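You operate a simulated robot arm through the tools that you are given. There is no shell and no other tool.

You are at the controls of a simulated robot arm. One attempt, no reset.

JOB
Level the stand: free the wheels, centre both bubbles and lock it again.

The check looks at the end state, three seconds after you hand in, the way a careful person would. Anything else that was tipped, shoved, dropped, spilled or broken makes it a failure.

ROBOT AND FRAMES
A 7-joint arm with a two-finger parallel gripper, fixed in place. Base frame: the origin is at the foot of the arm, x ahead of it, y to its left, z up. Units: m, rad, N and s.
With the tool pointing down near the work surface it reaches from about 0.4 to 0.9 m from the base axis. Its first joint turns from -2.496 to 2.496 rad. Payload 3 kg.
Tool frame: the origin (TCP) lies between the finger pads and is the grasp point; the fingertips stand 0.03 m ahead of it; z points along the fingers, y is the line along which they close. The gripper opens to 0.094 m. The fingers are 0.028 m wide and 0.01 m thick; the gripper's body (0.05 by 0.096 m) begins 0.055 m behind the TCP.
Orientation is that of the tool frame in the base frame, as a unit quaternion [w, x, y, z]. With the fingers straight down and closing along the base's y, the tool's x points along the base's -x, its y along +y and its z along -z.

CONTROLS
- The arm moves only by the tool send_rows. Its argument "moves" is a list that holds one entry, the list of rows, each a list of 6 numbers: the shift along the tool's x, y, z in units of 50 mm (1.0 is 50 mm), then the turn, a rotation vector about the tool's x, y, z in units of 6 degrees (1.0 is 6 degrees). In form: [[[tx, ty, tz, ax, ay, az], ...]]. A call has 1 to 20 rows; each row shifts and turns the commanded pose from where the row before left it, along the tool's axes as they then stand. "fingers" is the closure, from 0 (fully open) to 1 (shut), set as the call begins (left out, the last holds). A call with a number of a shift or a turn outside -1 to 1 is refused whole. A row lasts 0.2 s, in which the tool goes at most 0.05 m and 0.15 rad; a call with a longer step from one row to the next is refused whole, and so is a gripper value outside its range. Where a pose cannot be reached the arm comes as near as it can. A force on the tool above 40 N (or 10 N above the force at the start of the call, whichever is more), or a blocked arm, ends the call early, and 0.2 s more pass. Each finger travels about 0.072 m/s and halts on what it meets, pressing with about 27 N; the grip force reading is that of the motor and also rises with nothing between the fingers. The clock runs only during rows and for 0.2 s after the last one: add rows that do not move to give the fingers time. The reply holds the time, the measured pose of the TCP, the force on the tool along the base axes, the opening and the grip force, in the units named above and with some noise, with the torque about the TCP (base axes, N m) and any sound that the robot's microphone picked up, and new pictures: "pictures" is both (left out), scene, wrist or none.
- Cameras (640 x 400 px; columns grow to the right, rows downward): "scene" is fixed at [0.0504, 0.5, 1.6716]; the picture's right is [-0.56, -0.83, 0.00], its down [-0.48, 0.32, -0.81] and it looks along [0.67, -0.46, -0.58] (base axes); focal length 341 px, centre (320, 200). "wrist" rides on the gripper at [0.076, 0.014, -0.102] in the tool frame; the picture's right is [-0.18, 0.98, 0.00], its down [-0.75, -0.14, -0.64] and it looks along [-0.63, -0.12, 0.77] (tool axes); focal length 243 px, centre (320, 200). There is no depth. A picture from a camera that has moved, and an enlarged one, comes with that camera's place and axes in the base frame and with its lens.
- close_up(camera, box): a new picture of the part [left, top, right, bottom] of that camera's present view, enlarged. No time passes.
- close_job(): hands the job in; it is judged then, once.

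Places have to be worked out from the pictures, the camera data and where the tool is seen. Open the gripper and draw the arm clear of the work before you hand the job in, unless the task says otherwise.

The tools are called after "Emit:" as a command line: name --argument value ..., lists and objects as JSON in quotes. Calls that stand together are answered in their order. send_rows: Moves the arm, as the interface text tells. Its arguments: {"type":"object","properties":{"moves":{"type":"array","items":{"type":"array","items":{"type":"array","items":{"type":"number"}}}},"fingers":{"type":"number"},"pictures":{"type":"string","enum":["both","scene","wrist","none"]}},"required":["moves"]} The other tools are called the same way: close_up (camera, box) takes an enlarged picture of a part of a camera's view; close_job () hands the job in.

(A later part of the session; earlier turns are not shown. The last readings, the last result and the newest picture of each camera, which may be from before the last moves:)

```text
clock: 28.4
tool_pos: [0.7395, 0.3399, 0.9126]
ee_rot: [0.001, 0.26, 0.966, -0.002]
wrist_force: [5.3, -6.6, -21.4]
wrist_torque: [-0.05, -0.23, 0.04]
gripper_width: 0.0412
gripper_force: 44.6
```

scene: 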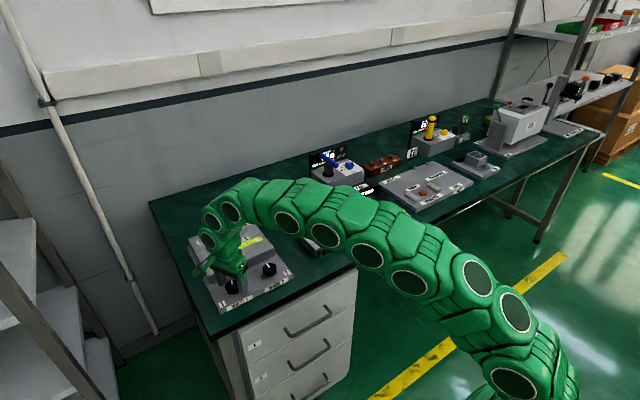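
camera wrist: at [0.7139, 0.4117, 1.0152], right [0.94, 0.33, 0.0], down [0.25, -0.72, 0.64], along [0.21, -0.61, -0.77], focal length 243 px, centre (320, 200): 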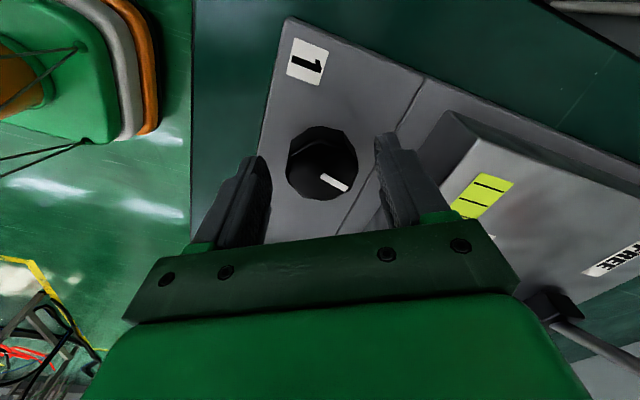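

Turning fine (yaw now +30°, modest loads). I continue −90°.

Emit:
send_rows --moves '[[[0, 0, 0, 0, 0, -1], [0, 0, 0, 0, 0, -1], [0, 0, 0, 0, 0, -1], [0, 0, 0, 0, 0, -1], [0, 0, 0, 0, 0, -1], [0, 0, 0, 0, 0, -1], [0, 0, 0, 0, 0, -1], [0, 0, 0, 0, 0, -1], [0, 0, 0, 0, 0, -1], [0, 0, 0, 0, 0, -1], [0, 0, 0, 0, 0, -1], [0, 0, 0, 0, 0, -1], [0, 0, 0, 0, 0, -1], [0, 0, 0, 0, 0, -1], [0, 0, 0, 0, 0, -1], [0, 0, 0, 0, 0, 0]]]'

Emit:
close_up --camera "scene" --box '[180, 195, 300, 320]'

```text
clock: 31.8
tool_pos: [0.741, 0.3398, 0.913]
ee_rot: [0.002, -0.5, 0.866, -0.001]
wrist_force: [-3.4, -12.1, -9.0]
wrist_torque: [0.36, -0.42, 0.04]
gripper_width: 0.0406
gripper_force: 44.7
camera wrist: at [0.6899, 0.2804, 1.017], right [-0.76, 0.65, 0.0], down [0.5, 0.58, 0.64], along [0.42, 0.49, -0.77], focal length 243 px, centre (320, 200)
```

scene: 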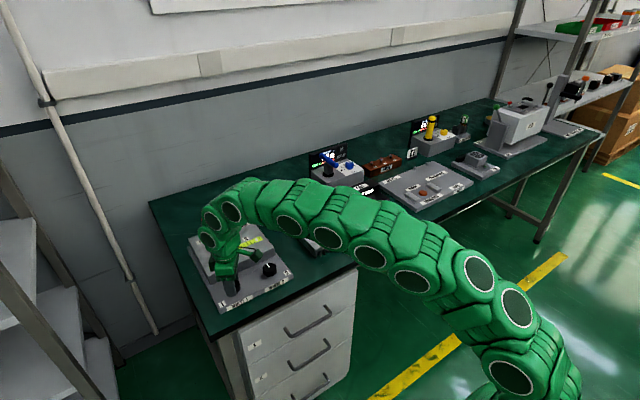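
wrist: 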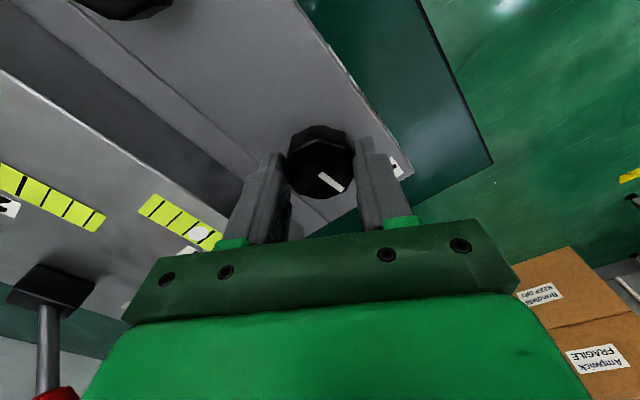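

```text
3.20 times, centred on (240, 258) of scene
camera zoom: at [0.0504, 0.5, 1.6716], right [-0.56, -0.83, 0.0], down [-0.48, 0.32, -0.81], along [0.67, -0.46, -0.58], focal length 1090 px, centre (576, 16)
```

zoom: 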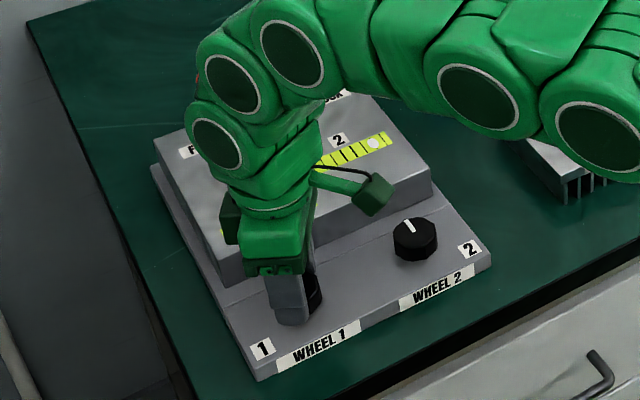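

In this yaw the wrist camera sees the vials while gripping. I enlarge.

Emit:
close_up --camera "wrist" --box '[0, 150, 240, 300]'

```text
2.67 times, centred on (120, 225) of wrist
camera zoom: at [0.6899, 0.2804, 1.017], right [-0.76, 0.65, 0.0], down [0.5, 0.58, 0.64], along [0.42, 0.49, -0.77], focal length 647 px, centre (853, 133)
```

zoom: 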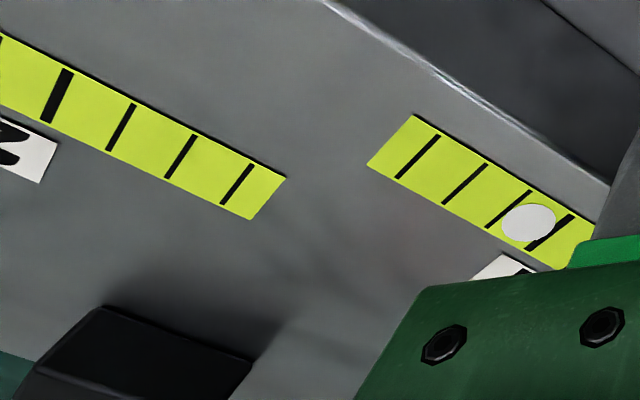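

Bubble 1 now sits midway between ticks −1.5 and −0.5, i.e. −1.0; the rate is ~49° per tick. I turn a further −48°.

Emit:
send_rows --moves '[[[0, 0, 0, 0, 0, -1], [0, 0, 0, 0, 0, -1], [0, 0, 0, 0, 0, -1], [0, 0, 0, 0, 0, -1], [0, 0, 0, 0, 0, -1], [0, 0, 0, 0, 0, -1], [0, 0, 0, 0, 0, -1], [0, 0, 0, 0, 0, -1], [0, 0, 0, 0, 0, 0]]]' --pictures "wrist"

Emit:
close_up --camera "scene" --box '[180, 195, 300, 320]'

```text
clock: 33.8
tool_pos: [0.7409, 0.3405, 0.9138]
ee_rot: [0.0, 0.809, -0.588, 0.001]
wrist_force: [4.6, -9.6, -10.3]
wrist_torque: [-1.27, -0.43, 0.02]
gripper_width: 0.0408
gripper_force: 45.1
camera wrist: at [0.7504, 0.2626, 1.0174], right [-0.99, -0.13, 0.0], down [-0.1, 0.76, 0.64], along [-0.08, 0.64, -0.77], focal length 243 px, centre (320, 200)
```

wrist: 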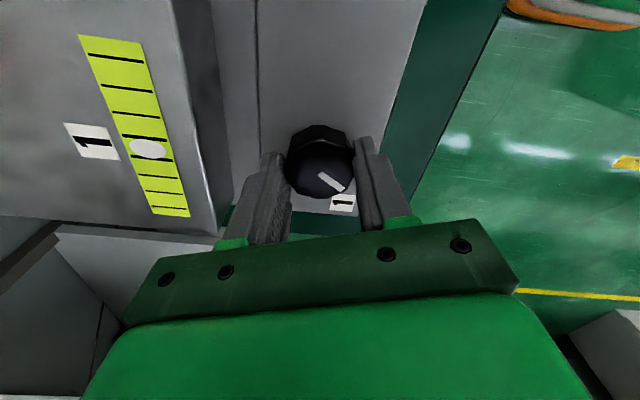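

```text
3.20 times, centred on (240, 258) of scene
camera zoom: at [0.0504, 0.5, 1.6716], right [-0.56, -0.83, 0.0], down [-0.48, 0.32, -0.81], along [0.67, -0.46, -0.58], focal length 1090 px, centre (576, 16)
```

zoom: 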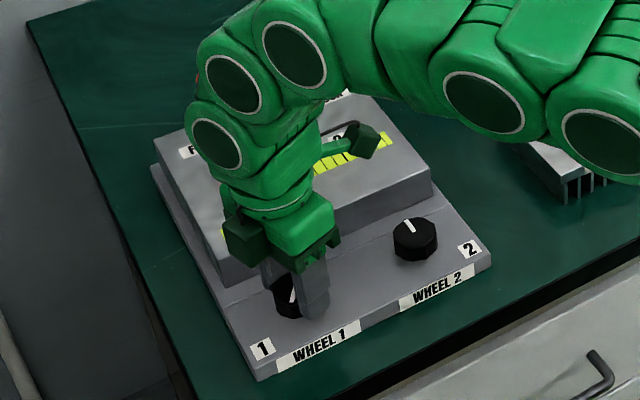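

Emit:
close_up --camera "wrist" --box '[60, 20, 220, 230]'

```text
1.90 times, centred on (140, 125) of wrist
camera zoom: at [0.7504, 0.2626, 1.0174], right [-0.99, -0.13, 0.0], down [-0.1, 0.76, 0.64], along [-0.08, 0.64, -0.77], focal length 462 px, centre (663, 343)
```

zoom: 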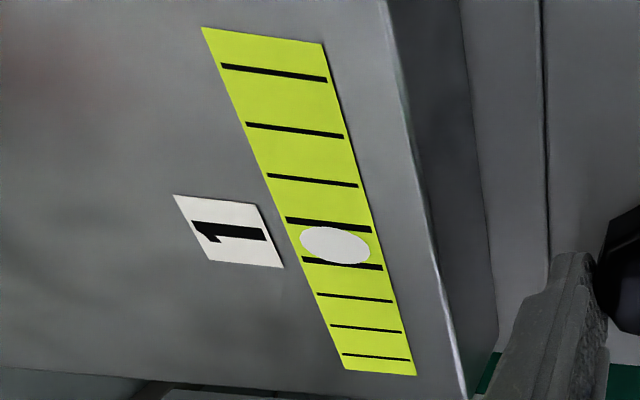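

Emit:
close_up --camera "wrist" --box '[115, 125, 180, 170]'

```text
8.89 times, centred on (148, 148) of wrist
camera zoom: at [0.7504, 0.2626, 1.0174], right [-0.99, -0.13, 0.0], down [-0.1, 0.76, 0.64], along [-0.08, 0.64, -0.77], focal length 2157 px, centre (1853, 667)
```

zoom: 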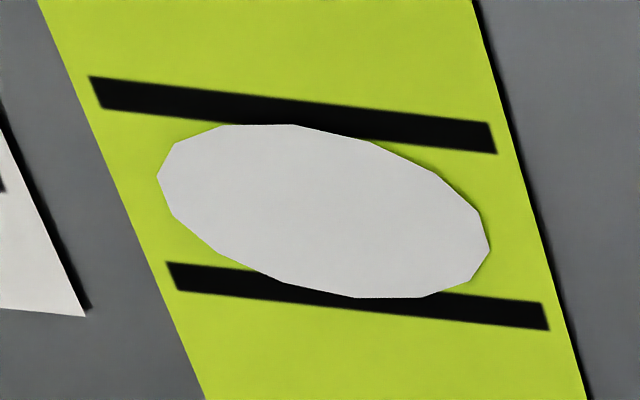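

Bubble 1 is centred between the thick ticks to within a few hundredths of a tick. I release wheel 1, lift clear and start turning the hand back.

Emit:
send_rows --fingers 0.3 --moves '[[[0, 0, 0, 0, 0, 0], [0, 0, 0, 0, 0, 0], [0, 0, -0.5, 0, 0, 0], [0, 0, -0.6, 0, 0, 0], [0, 0, -0.6, 0, 0, 0], [0, 0, 0, 0, 0, 1], [0, 0, 0, 0, 0, 1], [0, 0, 0, 0, 0, 1], [0, 0, 0, 0, 0, 1], [0, 0, 0, 0, 0, 1], [0, 0, 0, 0, 0, 1], [0, 0, 0, 0, 0, 1], [0, 0, 0, 0, 0, 1], [0, 0, 0, 0, 0, 1], [0, 0, 0, 0, 0, 1], [0, 0, 0, 0, 0, 1], [0, 0, 0, 0, 0, 1], [0, 0, 0, 0, 0, 1], [0, 0, 0, 0, 0, 1], [0, 0, 0, 0, 0, 0]]]' --pictures "none"

Emit:
send_rows --moves '[[[0, 0, 0, 0, 0, 1], [0, 0, 0, 0, 0, 1], [0, 0, 0, 0, 0, 1], [0, 0, 0, 0, 0, 1], [0.03, -0.8, 0, 0, 0, 0], [0, -0.8, 0, 0, 0, 0], [0, -0.76, 0, 0, 0, 0], [0, 0, 0, 0, 0, 0]]]'

Emit:
close_up --camera "scene" --box '[180, 195, 300, 320]'

Emit:
close_up --camera "wrist" --box '[220, 60, 420, 240]'

```text
clock: 38.0
tool_pos: [0.74, 0.34, 0.9997]
ee_rot: [0.001, -0.207, 0.978, -0.001]
wrist_force: [-0.2, -0.1, -0.7]
wrist_torque: [-0.01, -0.01, 0.01]
gripper_width: 0.0658
gripper_force: 0.1
```

```text
clock: 39.8
tool_pos: [0.7379, 0.2202, 0.9987]
ee_rot: [0.002, 0.0, 1.0, -0.001]
wrist_force: [0.6, 0.2, 0.4]
wrist_torque: [0.02, 0.02, 0.01]
gripper_width: 0.0656
gripper_force: 0.1
camera wrist: at [0.662, 0.2341, 1.1026], right [0.18, 0.98, 0.0], down [0.75, -0.14, 0.64], along [0.63, -0.12, -0.76], focal length 243 px, centre (320, 200)
```

scene: 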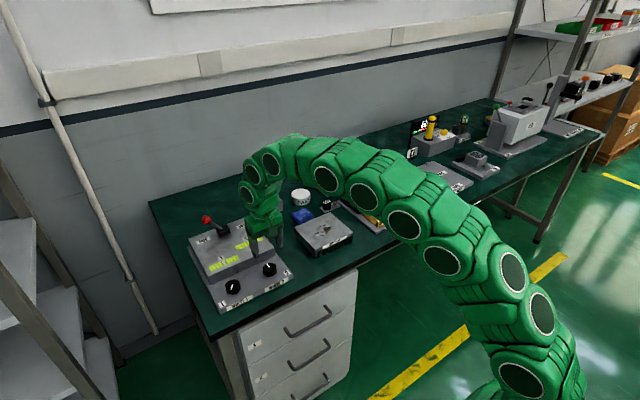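
wrist: 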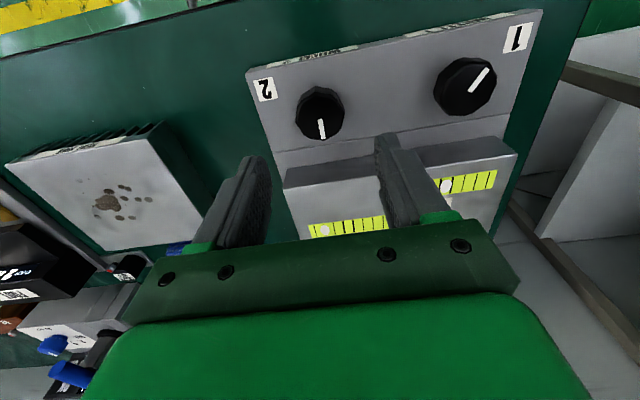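

```text
3.20 times, centred on (240, 258) of scene
camera zoom: at [0.0504, 0.5, 1.6716], right [-0.56, -0.83, 0.0], down [-0.48, 0.32, -0.81], along [0.67, -0.46, -0.58], focal length 1090 px, centre (576, 16)
```

zoom: 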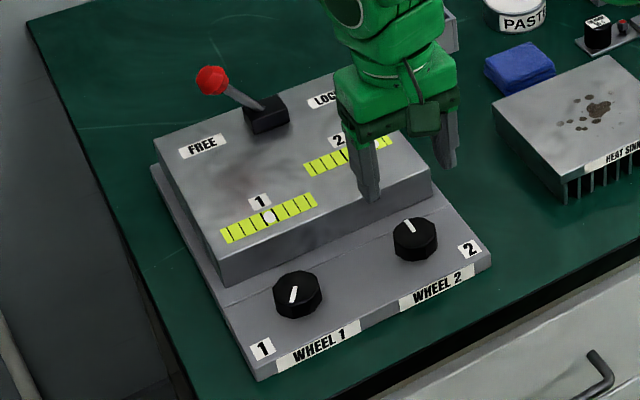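

```text
2.22 times, centred on (320, 150) of wrist
camera zoom: at [0.662, 0.2341, 1.1026], right [0.18, 0.98, 0.0], down [0.75, -0.14, 0.64], along [0.63, -0.12, -0.76], focal length 539 px, centre (320, 311)
```

zoom: 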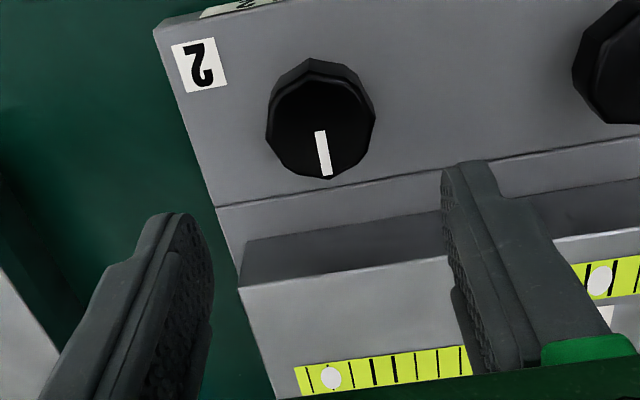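

Bubble 1 stays centred after release. Knob 2's top is at about (0.740, 0.2195, 0.899); I shift 2 mm forward and descend around it.

Emit:
send_rows --moves '[[[-0.05, -0.01, 0.5, 0, 0, 0], [0, 0, 0.5, 0, 0, 0], [0, 0, 0.4, 0, 0, 0], [0, 0, 0.2, 0, 0, 0], [0, 0, 0.1, 0, 0, 0], [0, 0, 0, 0, 0, 0]]]' --pictures "none"

Emit:
close_up --camera "wrist" --box '[220, 100, 420, 230]'

```text
clock: 41.2
tool_pos: [0.7407, 0.2225, 0.9162]
ee_rot: [0.001, 0.002, 1.0, -0.001]
wrist_force: [0.5, 0.6, 0.0]
wrist_torque: [-0.01, 0.04, 0.02]
gripper_width: 0.0658
gripper_force: 0.0
```

```text
3.08 times, centred on (320, 165) of wrist
camera zoom: at [0.665, 0.2358, 1.0185], right [0.19, 0.98, 0.0], down [0.75, -0.14, 0.64], along [0.63, -0.12, -0.76], focal length 746 px, centre (320, 308)
```

zoom: 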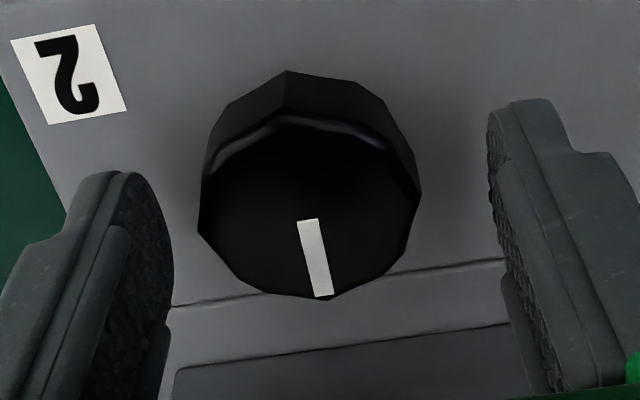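

The knob sits ~3.5 mm toward -y of the finger centre; I shift by that, lower 3 mm and close.

Emit:
send_rows --moves '[[[0, -0.065, 0.04, 0, 0, 0], [0, 0, 0, 0, 0, 0]]]' --pictures "none"

Emit:
send_rows --fingers 0.75 --moves '[[[0, 0, 0, 0, 0, 0], [0, 0, 0, 0, 0, 0], [0, 0, 0, 0, 0, 0]]]' --pictures "none"

```text
clock: 41.8
tool_pos: [0.7414, 0.2193, 0.9118]
ee_rot: [0.002, 0.001, 1.0, -0.001]
wrist_force: [0.8, 0.0, -0.3]
wrist_torque: [0.0, -0.02, -0.02]
gripper_width: 0.0658
gripper_force: 0.1
```

```text
clock: 42.6
tool_pos: [0.7412, 0.2197, 0.9115]
ee_rot: [0.001, 0.0, 1.0, 0.0]
wrist_force: [2.8, 26.4, -4.8]
wrist_torque: [0.24, -0.4, -0.03]
gripper_width: 0.0416
gripper_force: 45.3
```

Gripped with +26 N in y, so I shift +1.5 mm to relieve and then turn −60°.

Emit:
send_rows --moves '[[[0, 0.03, 0, 0, 0, 0], [0, 0, 0, 0, 0, 0]]]' --pictures "none"

Emit:
send_rows --moves '[[[0, 0, 0, 0, 0, -1], [0, 0, 0, 0, 0, -1], [0, 0, 0, 0, 0, -1], [0, 0, 0, 0, 0, -1], [0, 0, 0, 0, 0, -1], [0, 0, 0, 0, 0, -1], [0, 0, 0, 0, 0, -1], [0, 0, 0, 0, 0, -1], [0, 0, 0, 0, 0, -1], [0, 0, 0, 0, 0, -1], [0, 0, 0, 0, 0, 0]]]'

Emit:
close_up --camera "scene" --box '[180, 195, 300, 320]'

Emit:
close_up --camera "wrist" --box '[0, 100, 240, 300]'

```text
clock: 43.2
tool_pos: [0.7413, 0.2199, 0.9127]
ee_rot: [0.002, 0.001, 1.0, -0.002]
wrist_force: [-1.3, 17.9, -1.0]
wrist_torque: [0.96, 0.09, -0.03]
gripper_width: 0.0415
gripper_force: 45.2
```

```text
clock: 45.6
tool_pos: [0.741, 0.2201, 0.9123]
ee_rot: [0.0, -0.5, 0.866, -0.001]
wrist_force: [4.5, 26.7, 18.7]
wrist_torque: [0.95, 0.44, 0.02]
gripper_width: 0.0419
gripper_force: 44.7
camera wrist: at [0.6902, 0.1607, 1.0156], right [-0.76, 0.65, 0.0], down [0.5, 0.58, 0.64], along [0.42, 0.49, -0.77], focal length 243 px, centre (320, 200)
```

scene: 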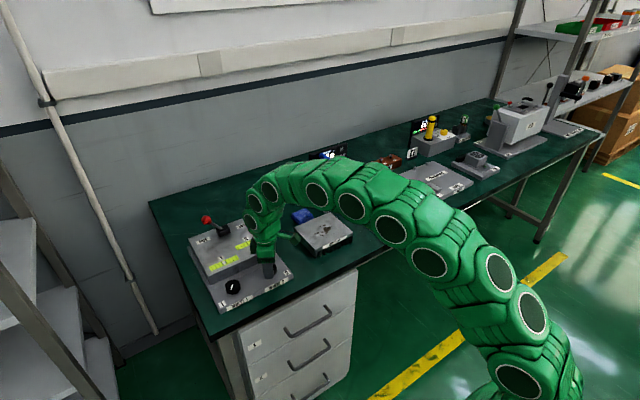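
wrist: 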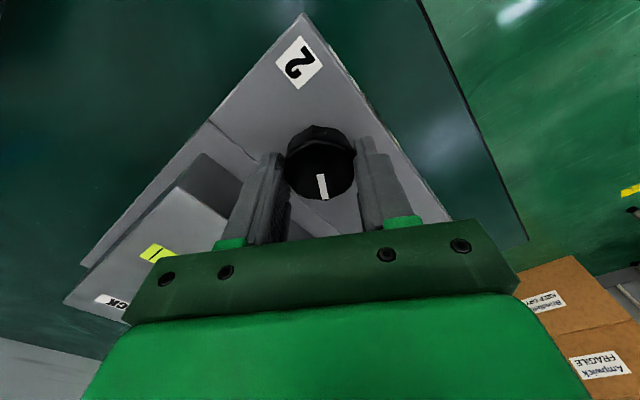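

```text
3.20 times, centred on (240, 258) of scene
camera zoom: at [0.0504, 0.5, 1.6716], right [-0.56, -0.83, 0.0], down [-0.48, 0.32, -0.81], along [0.67, -0.46, -0.58], focal length 1090 px, centre (576, 16)
```

zoom: 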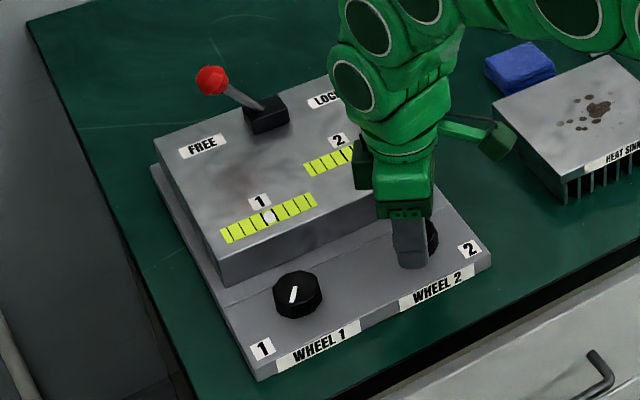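

```text
2.00 times, centred on (120, 200) of wrist
camera zoom: at [0.6902, 0.1607, 1.0156], right [-0.76, 0.65, 0.0], down [0.5, 0.58, 0.64], along [0.42, 0.49, -0.77], focal length 485 px, centre (720, 200)
```

zoom: 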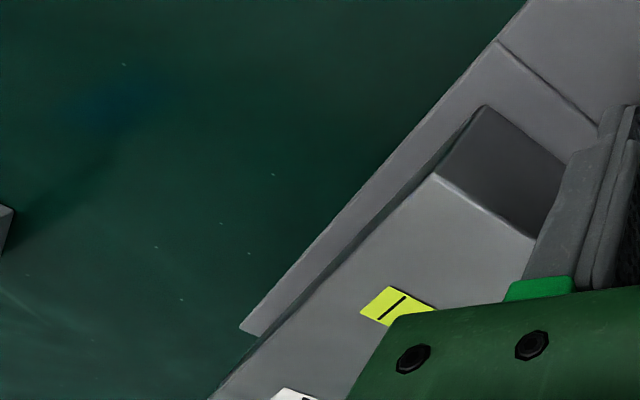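

No bubble at vial 2's outer end and vial 1 is unchanged, so bubble 2 is moving inward. I relieve the side load and turn −48° more, where the wrist camera should see the vial.

Emit:
send_rows --moves '[[[-0.026, 0.015, -0.015, 0, 0, 0], [0, 0, 0, 0, 0, -1], [0, 0, 0, 0, 0, -1], [0, 0, 0, 0, 0, -1], [0, 0, 0, 0, 0, -1], [0, 0, 0, 0, 0, -1], [0, 0, 0, 0, 0, -1], [0, 0, 0, 0, 0, -1], [0, 0, 0, 0, 0, -1], [0, 0, 0, 0, 0, 0]]]' --pictures "wrist"

Emit:
close_up --camera "scene" --box '[180, 195, 300, 320]'

Emit:
close_up --camera "wrist" --box '[0, 0, 240, 200]'

```text
clock: 47.8
tool_pos: [0.7408, 0.2199, 0.9123]
ee_rot: [0.001, 0.809, -0.588, 0.001]
wrist_force: [-13.4, -30.4, -16.3]
wrist_torque: [-0.82, -0.24, 0.03]
gripper_width: 0.0415
gripper_force: 45.4
camera wrist: at [0.7505, 0.1429, 1.0158], right [-0.99, -0.13, 0.0], down [-0.1, 0.76, 0.64], along [-0.08, 0.64, -0.77], focal length 243 px, centre (320, 200)
```

wrist: 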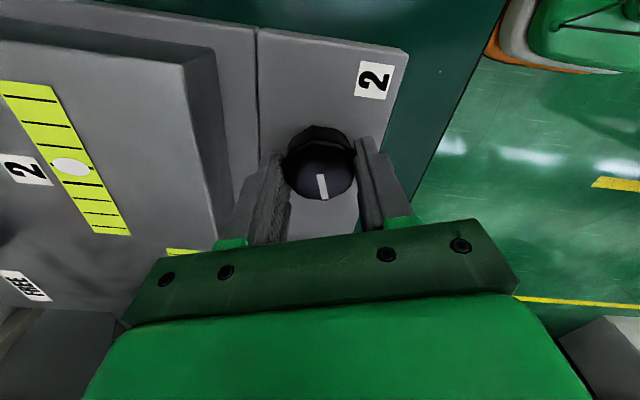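

```text
3.20 times, centred on (240, 258) of scene
camera zoom: at [0.0504, 0.5, 1.6716], right [-0.56, -0.83, 0.0], down [-0.48, 0.32, -0.81], along [0.67, -0.46, -0.58], focal length 1090 px, centre (576, 16)
```

zoom: 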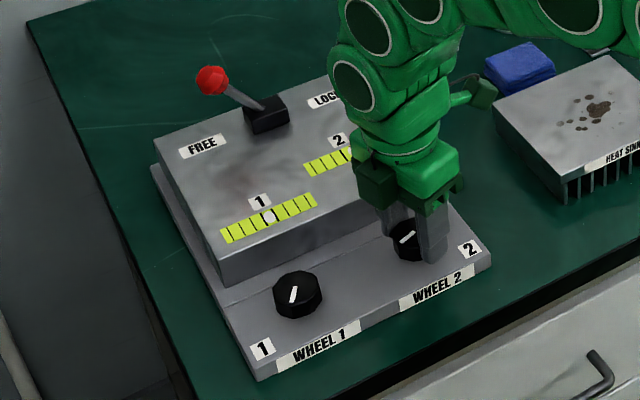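

```text
2.00 times, centred on (120, 100) of wrist
camera zoom: at [0.7505, 0.1429, 1.0158], right [-0.99, -0.13, 0.0], down [-0.1, 0.76, 0.64], along [-0.08, 0.64, -0.77], focal length 485 px, centre (720, 400)
```

zoom: 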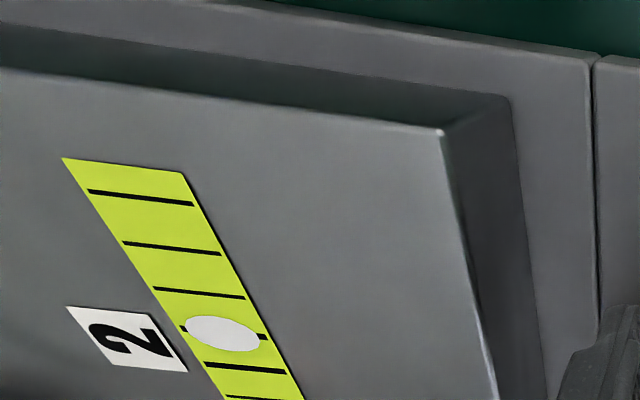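

Emit:
close_up --camera "wrist" --box '[40, 135, 120, 205]'

```text
5.71 times, centred on (80, 170) of wrist
camera zoom: at [0.7505, 0.1429, 1.0158], right [-0.99, -0.13, 0.0], down [-0.1, 0.76, 0.64], along [-0.08, 0.64, -0.77], focal length 1386 px, centre (1691, 371)
```

zoom: 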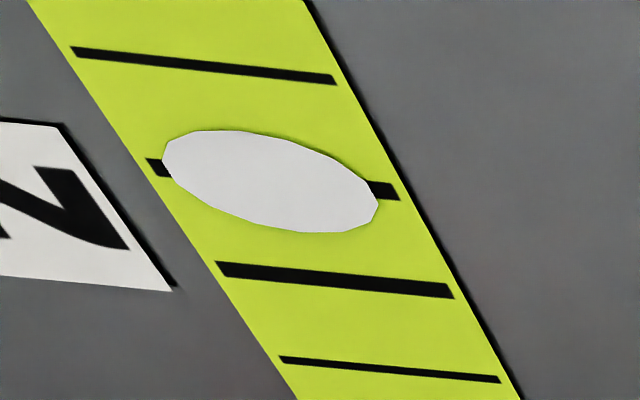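

Bubble 2 is at −0.48 tick, so about −24° more is needed. I relieve the load and turn −24°.

Emit:
send_rows --moves '[[[0.024, 0.014, 0.01, 0, 0, 0], [0, 0, 0, 0, 0, -0.8], [0, 0, 0, 0, 0, -0.8], [0, 0, 0, 0, 0, -0.8], [0, 0, 0, 0, 0, -0.8], [0, 0, 0, 0, 0, -0.8], [0, 0, 0, 0, 0, 0]]]' --pictures "wrist"

Emit:
close_up --camera "wrist" --box '[0, 0, 240, 200]'

Emit:
close_up --camera "scene" --box '[180, 195, 300, 320]'

```text
clock: 49.4
tool_pos: [0.7398, 0.2214, 0.9124]
ee_rot: [0.0, 0.914, -0.407, 0.002]
wrist_force: [-22.2, -26.4, -7.2]
wrist_torque: [-0.88, 1.02, 0.03]
gripper_width: 0.0417
gripper_force: 45.4
camera wrist: at [0.7806, 0.1536, 1.0159], right [-0.85, -0.52, 0.0], down [-0.4, 0.66, 0.64], along [-0.33, 0.55, -0.77], focal length 243 px, centre (320, 200)
```

wrist: 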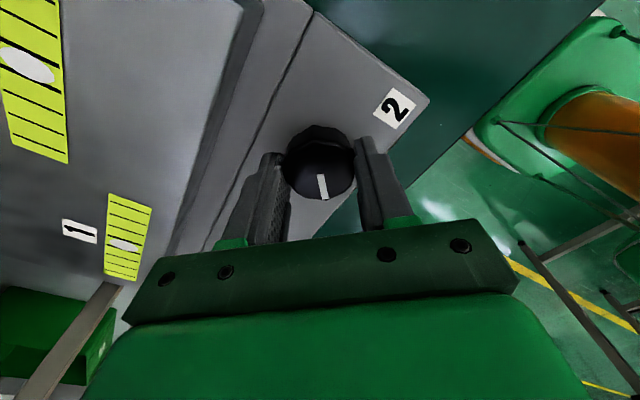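

```text
2.00 times, centred on (120, 100) of wrist
camera zoom: at [0.7806, 0.1536, 1.0159], right [-0.85, -0.52, 0.0], down [-0.4, 0.66, 0.64], along [-0.33, 0.55, -0.77], focal length 485 px, centre (720, 400)
```

zoom: 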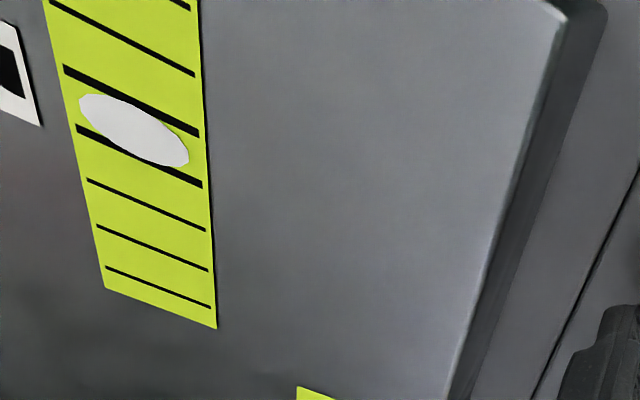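

```text
3.20 times, centred on (240, 258) of scene
camera zoom: at [0.0504, 0.5, 1.6716], right [-0.56, -0.83, 0.0], down [-0.48, 0.32, -0.81], along [0.67, -0.46, -0.58], focal length 1090 px, centre (576, 16)
```

zoom: 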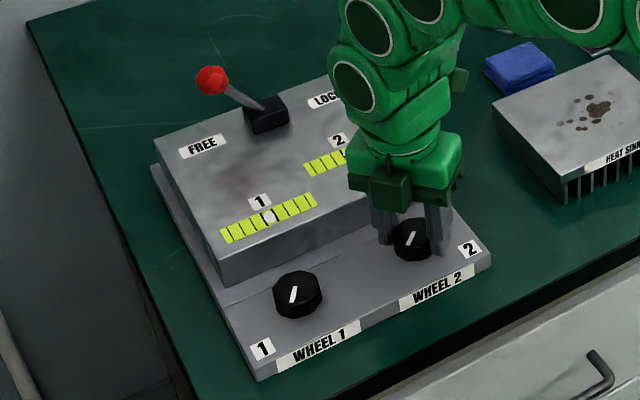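

I enlarge both vials to judge how exactly the bubbles are centred.

Emit:
close_up --camera "wrist" --box '[0, 25, 80, 105]'

Emit:
close_up --camera "wrist" --box '[95, 215, 160, 270]'

```text
5.00 times, centred on (40, 65) of wrist
camera zoom: at [0.7806, 0.1536, 1.0159], right [-0.85, -0.52, 0.0], down [-0.4, 0.66, 0.64], along [-0.33, 0.55, -0.77], focal length 1213 px, centre (1720, 875)
```

zoom: 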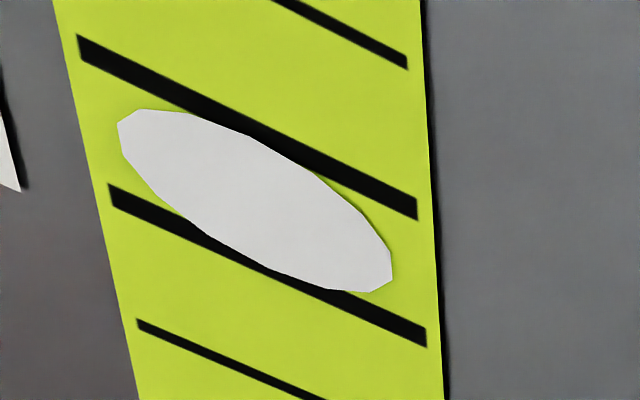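

```text
7.27 times, centred on (128, 242) of wrist
camera zoom: at [0.7806, 0.1536, 1.0159], right [-0.85, -0.52, 0.0], down [-0.4, 0.66, 0.64], along [-0.33, 0.55, -0.77], focal length 1764 px, centre (1720, -109)
```

zoom: 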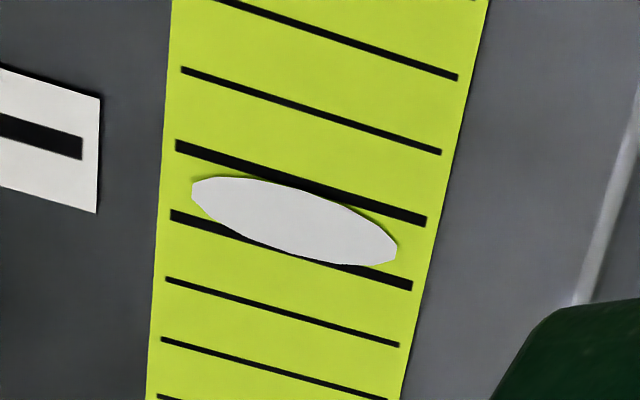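

Both bubbles are within ~0.05 tick of centre. I release wheel 2, lift, and turn the hand back to yaw 0.

Emit:
send_rows --fingers 0.3 --moves '[[[0, 0, 0, 0, 0, 0], [0, 0, 0, 0, 0, 0], [0, 0, -0.5, 0, 0, 0], [0, 0, -0.8, 0, 0, 0], [0, 0, -0.9, 0, 0, 0], [0, 0, -0.9, 0, 0, 0], [0, 0, 0, 0, 0, 1], [0, 0, 0, 0, 0, 1], [0, 0, 0, 0, 0, 1], [0, 0, 0, 0, 0, 1], [0, 0, 0, 0, 0, 1], [0, 0, 0, 0, 0, 1], [0, 0, 0, 0, 0, 1], [0, 0, 0, 0, 0, 1], [0, 0, 0, 0, 0, 1], [0, 0, 0, 0, 0, 1], [0, 0, 0, 0, 0, 1], [0, 0, 0, 0, 0, 1], [0, 0, 0, 0, 0, 1], [0, 0, 0, 0, 0, 1]]]' --pictures "none"

Emit:
send_rows --fingers 0 --moves '[[[0, 0, 0, 0, 0, 1], [0, 0, 0, 0, 0, 1], [0, 0, 0, 0, 0, 1], [0, 0, 0, 0, 0, 1], [0, 0, 0, 0, 0, 1], [0, 0, 0, 0, 0, 1], [0, 0, 0, 0, 0, 1], [0, 0, 0, 0, 0, 1], [0.6, 0.5, -0.5, 0, 0, 0], [0.6, 0.5, -0.5, 0, 0, 0], [0, 0, 0, 0, 0, 0]]]'

Emit:
close_up --camera "wrist" --box '[220, 90, 420, 240]'

Emit:
close_up --camera "scene" --box '[180, 195, 300, 320]'

```text
clock: 53.6
tool_pos: [0.7395, 0.22, 1.0674]
ee_rot: [0.001, -0.405, 0.914, -0.001]
wrist_force: [0.1, 0.4, 0.9]
wrist_torque: [-0.03, -0.02, 0.02]
gripper_width: 0.0661
gripper_force: 0.0
```

```text
clock: 56.0
tool_pos: [0.6791, 0.2699, 1.1174]
ee_rot: [0.002, 0.001, 1.0, -0.001]
wrist_force: [1.5, 0.3, -0.2]
wrist_torque: [0.0, 0.0, 0.02]
gripper_width: 0.0939
gripper_force: 0.0
camera wrist: at [0.6034, 0.2841, 1.2213], right [0.19, 0.98, 0.0], down [0.75, -0.14, 0.64], along [0.63, -0.12, -0.77], focal length 243 px, centre (320, 200)
```

scene: 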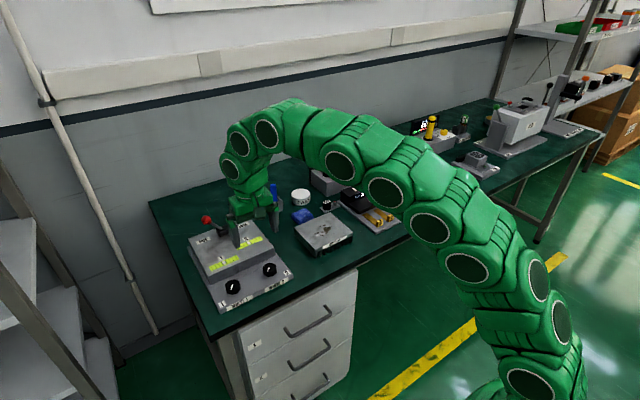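
wrist: 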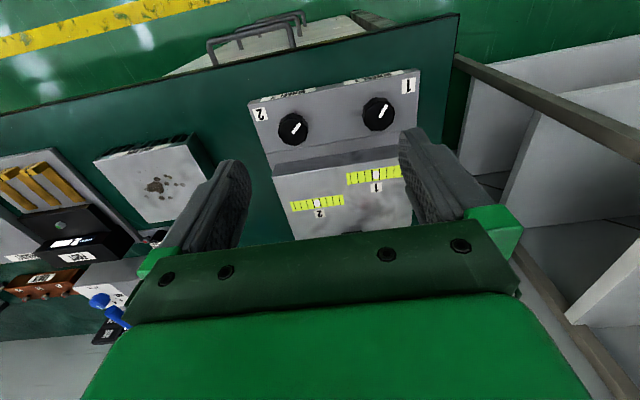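

```text
2.67 times, centred on (320, 165) of wrist
camera zoom: at [0.6034, 0.2841, 1.2213], right [0.19, 0.98, 0.0], down [0.75, -0.14, 0.64], along [0.63, -0.12, -0.77], focal length 647 px, centre (320, 293)
```

zoom: 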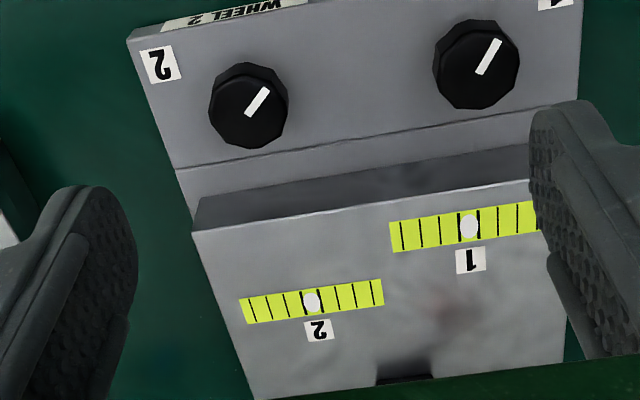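

```text
3.20 times, centred on (240, 258) of scene
camera zoom: at [0.0504, 0.5, 1.6716], right [-0.56, -0.83, 0.0], down [-0.48, 0.32, -0.81], along [0.67, -0.46, -0.58], focal length 1090 px, centre (576, 16)
```

zoom: 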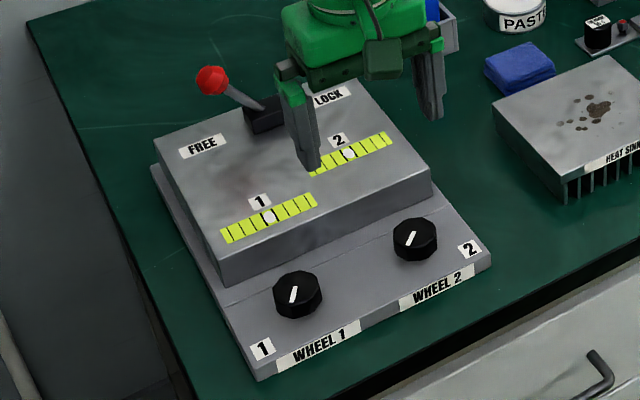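

Both bubbles are centred. Now I return to the lever: rise to the same approach line as before (y ≈ 0.325), tilt 36° forward and look before going in.

Emit:
send_rows --moves '[[[-0.32, 0.55, -0.74, 0, 0, 0], [-0.32, 0.55, -0.74, 0, 0, 0], [0, 0, 0, 0, -1, 0], [0, 0, 0, 0, -1, 0], [0, 0, 0, 0, -1, 0], [0, 0, 0, 0, -1, 0], [0, 0, 0, 0, -1, 0], [0, 0, 0, 0, -1, 0], [-0.74, 0, 0, 0, 0, 0], [-0.74, 0, 0, 0, 0, 0], [0, 0, 0.8, 0, 0, 0], [0, 0, 0.8, 0, 0, 0], [0, 0, 0.8, 0, 0, 0], [0, 0, 0.8, 0, 0, 0], [0, 0, 0, 0, 0, 0]]]'

```text
clock: 59.2
tool_pos: [0.867, 0.3252, 1.1051]
ee_rot: [0.311, 0.001, 0.95, -0.001]
wrist_force: [0.2, 0.7, 0.1]
wrist_torque: [0.02, 0.0, -0.02]
gripper_width: 0.0941
gripper_force: 0.0
camera wrist: at [0.7453, 0.3396, 1.1447], right [0.15, 0.98, 0.11], down [0.23, -0.14, 0.96], along [0.96, -0.12, -0.25], focal length 243 px, centre (320, 200)
```

scene: 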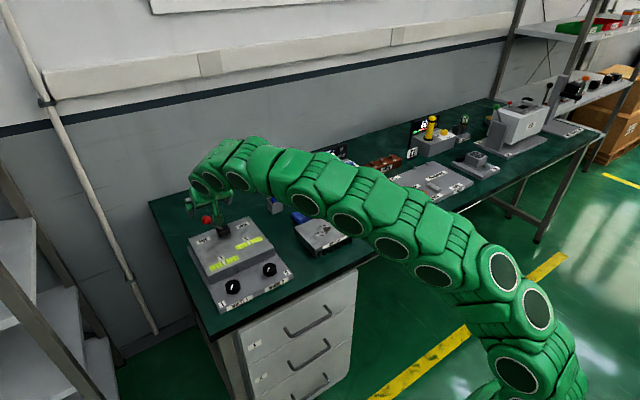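
wrist: 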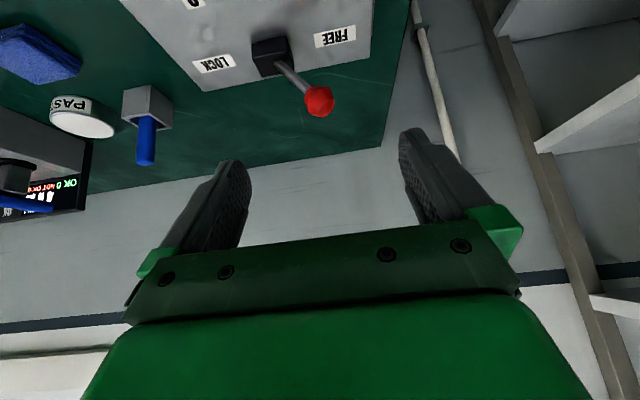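

The ball is at (0.949, 0.325, 0.993), centred on my finger line. I advance 0.13 m to straddle it and then sweep slowly to −y toward LOCK.

Emit:
send_rows --moves '[[[0, 0, 0.7, 0, 0, 0], [0, 0, 0.7, 0, 0, 0], [0, 0, 0.6, 0, 0, 0], [0, 0, 0.6, 0, 0, 0], [0, 0, 0, 0, 0, 0]]]' --pictures "wrist"

Emit:
send_rows --moves '[[[0, -0.25, 0, 0, 0, 0], [0, -0.25, 0, 0, 0, 0], [0, -0.25, 0, 0, 0, 0], [0, -0.25, 0, 0, 0, 0], [0, -0.25, 0, 0, 0, 0], [0, -0.25, 0, 0, 0, 0], [0, -0.25, 0, 0, 0, 0], [0, -0.25, 0, 0, 0, 0], [0, -0.2, 0, 0, 0, 0], [0, -0.1, 0, 0, 0, 0], [0, 0, 0, 0, 0, 0]]]'

```text
clock: 60.4
tool_pos: [0.9441, 0.3231, 1.0018]
ee_rot: [0.31, 0.001, 0.951, -0.002]
wrist_force: [0.4, 0.0, -0.6]
wrist_torque: [-0.02, 0.0, -0.01]
gripper_width: 0.0941
gripper_force: 0.0
camera wrist: at [0.8233, 0.3371, 1.0407], right [0.15, 0.98, 0.11], down [0.23, -0.14, 0.96], along [0.96, -0.12, -0.25], focal length 243 px, centre (320, 200)
```

wrist: 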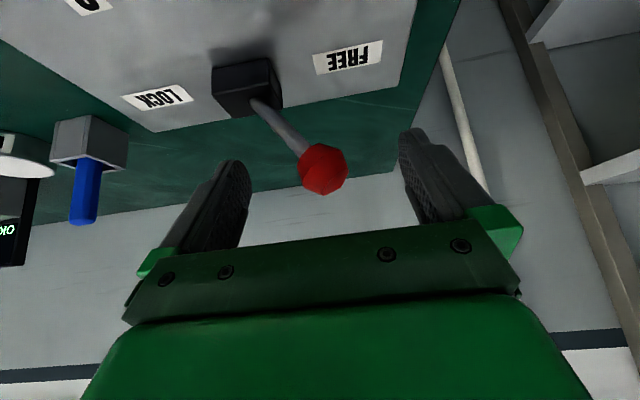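

```text
clock: 62.8
tool_pos: [0.9413, 0.2109, 1.0019]
ee_rot: [0.311, 0.001, 0.95, -0.001]
wrist_force: [-0.4, 0.7, -0.7]
wrist_torque: [-0.01, -0.02, 0.0]
gripper_width: 0.0942
gripper_force: 0.1
camera wrist: at [0.8209, 0.2234, 1.0403], right [0.15, 0.98, 0.11], down [0.23, -0.14, 0.96], along [0.96, -0.12, -0.25], focal length 243 px, centre (320, 200)
```

scene: 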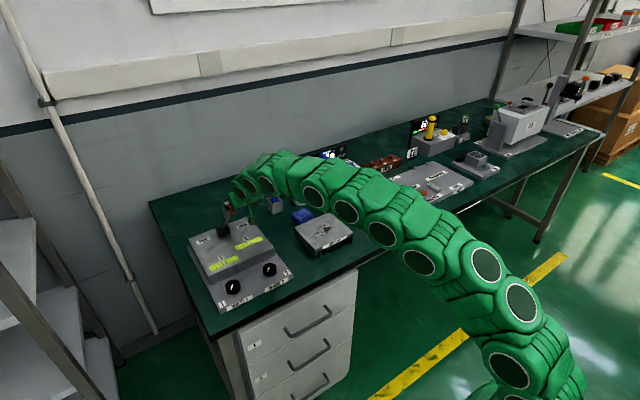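
wrist: 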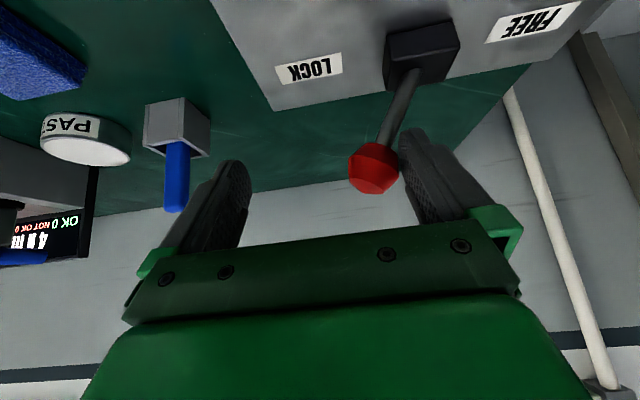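

The lever is most of the way to LOCK (ball ≈ y 0.247, starting place was ≈ 0.235). I continue in 3 mm steps until it meets the stop.

Emit:
send_rows --moves '[[[0, -0.07, 0, 0, 0, 0], [0, -0.07, 0, 0, 0, 0], [0, -0.06, 0, 0, 0, 0], [0, 0, 0, 0, 0, 0]]]' --pictures "wrist"

```text
clock: 63.8
tool_pos: [0.9422, 0.2023, 1.0013]
ee_rot: [0.311, 0.0, 0.95, 0.0]
wrist_force: [8.0, 31.9, -2.3]
wrist_torque: [0.4, -0.27, 0.19]
gripper_width: 0.094
gripper_force: 0.1
camera wrist: at [0.8206, 0.2161, 1.0402], right [0.15, 0.98, 0.11], down [0.23, -0.14, 0.96], along [0.96, -0.12, -0.24], focal length 243 px, centre (320, 200)
```

wrist: 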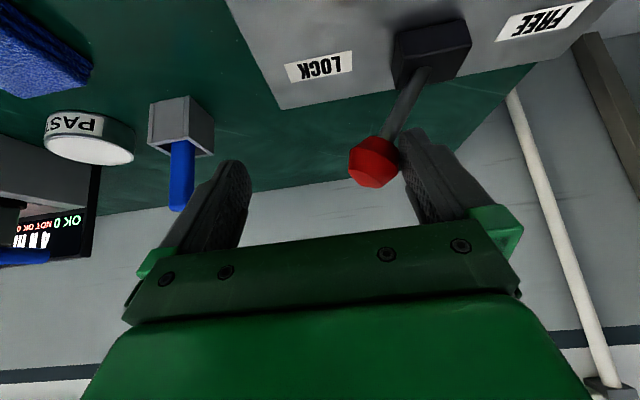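

The lever bears on its LOCK stop (32 N). I back off in +y to recentre around it and withdraw along the fingers.

Emit:
send_rows --moves '[[[0, 0.35, 0, 0, 0, 0], [0, 0.3, 0, 0, 0, 0], [0, 0, -0.8, 0, 0, 0], [0, 0, -0.9, 0, 0, 0], [0, 0, -0.9, 0, 0, 0], [0, 0, -0.9, 0, 0, 0], [0, 0, -0.9, 0, 0, 0], [0, 0, 0, 0, 0, 0]]]'

Emit:
close_up --camera "scene" --box '[180, 195, 300, 320]'

```text
clock: 65.6
tool_pos: [0.8098, 0.2329, 1.1815]
ee_rot: [0.31, 0.0, 0.951, -0.001]
wrist_force: [0.2, -0.4, -0.2]
wrist_torque: [0.01, -0.02, -0.03]
gripper_width: 0.0943
gripper_force: 0.0
camera wrist: at [0.6891, 0.247, 1.2185], right [0.15, 0.98, 0.11], down [0.23, -0.14, 0.96], along [0.96, -0.12, -0.25], focal length 243 px, centre (320, 200)
```

scene: 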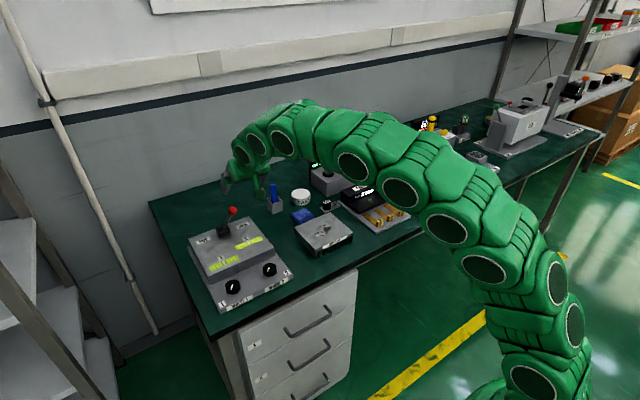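
wrist: 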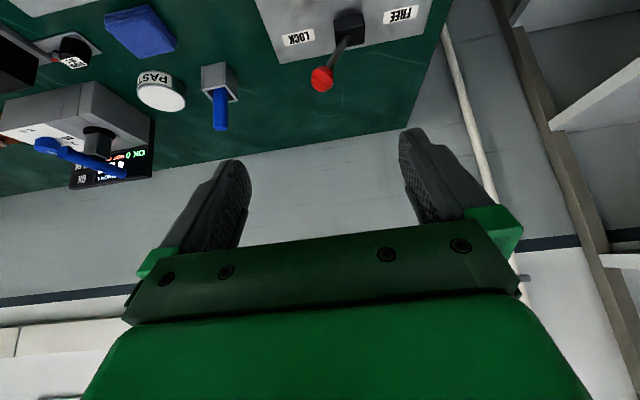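

```text
3.20 times, centred on (240, 258) of scene
camera zoom: at [0.0504, 0.5, 1.6716], right [-0.56, -0.83, 0.0], down [-0.48, 0.32, -0.81], along [0.67, -0.46, -0.58], focal length 1090 px, centre (576, 16)
```

zoom: 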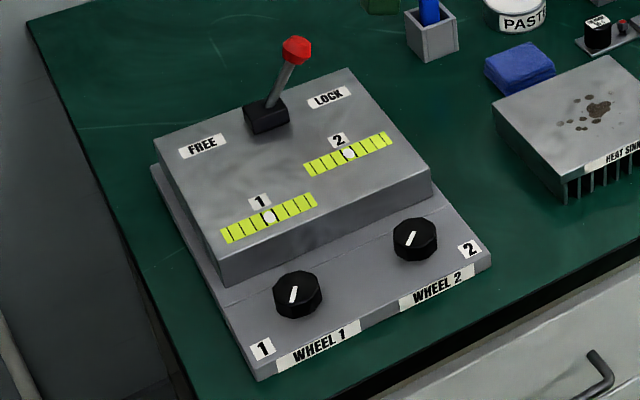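

The lever is back exactly at its original LOCK image position and both bubbles look central. I straighten the hand, draw it back clear and check the vials close up for any shift from locking.

Emit:
send_rows --moves '[[[0.5, 0, -0.5, 0, 1, 0], [0.5, 0, -0.3, 0, 1, 0], [0.5, 0, 0, 0, 1, 0], [0.5, 0, 0, 0, 1, 0], [0.5, 0, 0, 0, 1, 0], [0.5, 0, 0, 0, 0.98, 0], [0.5, 0.3, 0, 0, 0, 0], [0.5, 0.3, 0, 0, 0, 0], [0, 0, 0, 0, 0, 0]]]'

Emit:
close_up --camera "scene" --box '[210, 225, 270, 275]'

Emit:
close_up --camera "wrist" --box '[270, 130, 400, 230]'

```text
clock: 67.6
tool_pos: [0.6034, 0.2638, 1.1565]
ee_rot: [0.004, 0.001, 1.0, -0.001]
wrist_force: [-0.2, 0.3, -0.6]
wrist_torque: [-0.01, 0.01, 0.0]
gripper_width: 0.0941
gripper_force: 0.0
camera wrist: at [0.5267, 0.2785, 1.2607], right [0.19, 0.98, 0.0], down [0.75, -0.14, 0.65], along [0.63, -0.12, -0.76], focal length 243 px, centre (320, 200)
```

scene: 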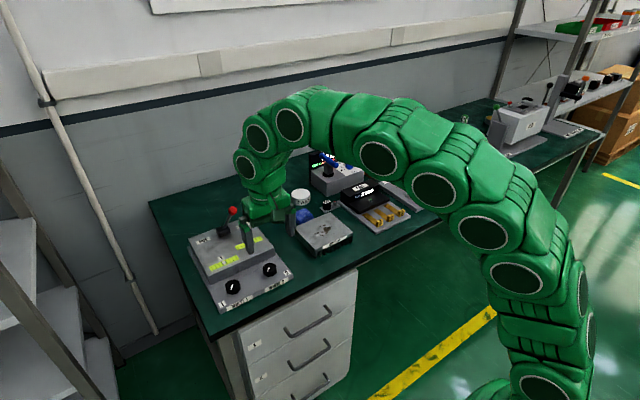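
wrist: 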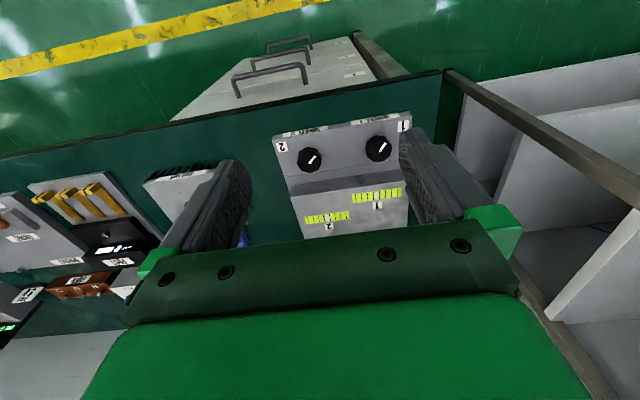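

```text
8.00 times, centred on (240, 250) of scene
camera zoom: at [0.0504, 0.5, 1.6716], right [-0.56, -0.83, 0.0], down [-0.48, 0.32, -0.81], along [0.67, -0.46, -0.58], focal length 2726 px, centre (960, -200)
```

zoom: 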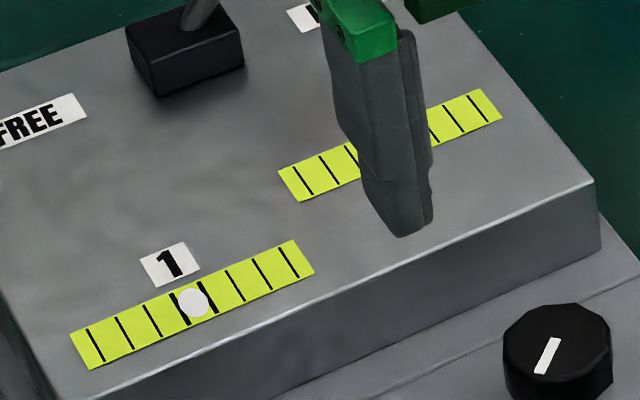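

```text
4.00 times, centred on (335, 180) of wrist
camera zoom: at [0.5267, 0.2785, 1.2607], right [0.19, 0.98, 0.0], down [0.75, -0.14, 0.65], along [0.63, -0.12, -0.76], focal length 970 px, centre (260, 280)
```

zoom: 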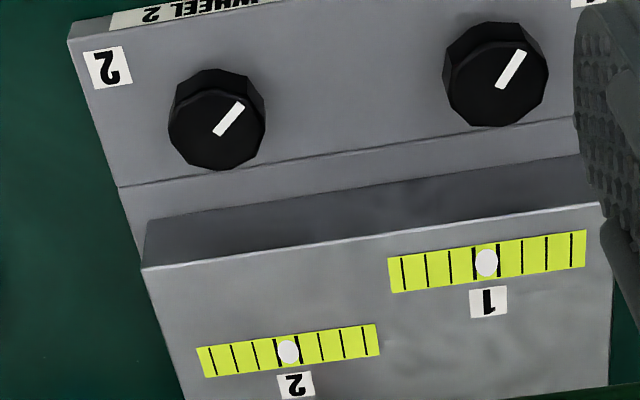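

Emit:
close_up --camera "wrist" --box '[350, 180, 405, 212]'

Emit:
close_up --camera "wrist" --box '[300, 203, 355, 235]'

```text
11.64 times, centred on (378, 196) of wrist
camera zoom: at [0.5267, 0.2785, 1.2607], right [0.19, 0.98, 0.0], down [0.75, -0.14, 0.65], along [0.63, -0.12, -0.76], focal length 2823 px, centre (-349, 246)
```

zoom: 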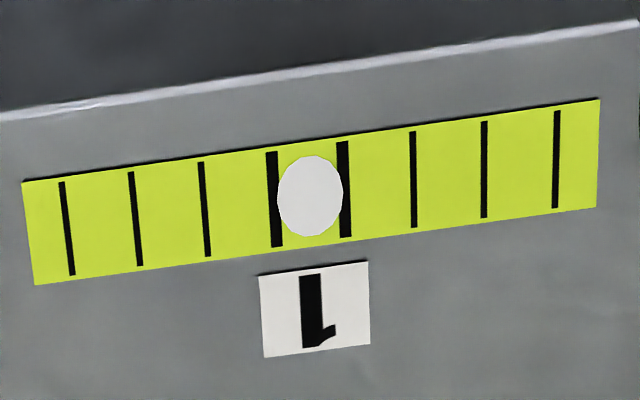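

```text
11.64 times, centred on (328, 219) of wrist
camera zoom: at [0.5267, 0.2785, 1.2607], right [0.19, 0.98, 0.0], down [0.75, -0.14, 0.65], along [0.63, -0.12, -0.76], focal length 2823 px, centre (233, -21)
```

zoom: 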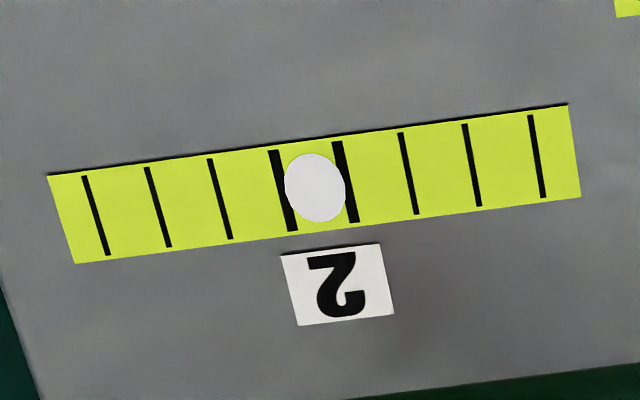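

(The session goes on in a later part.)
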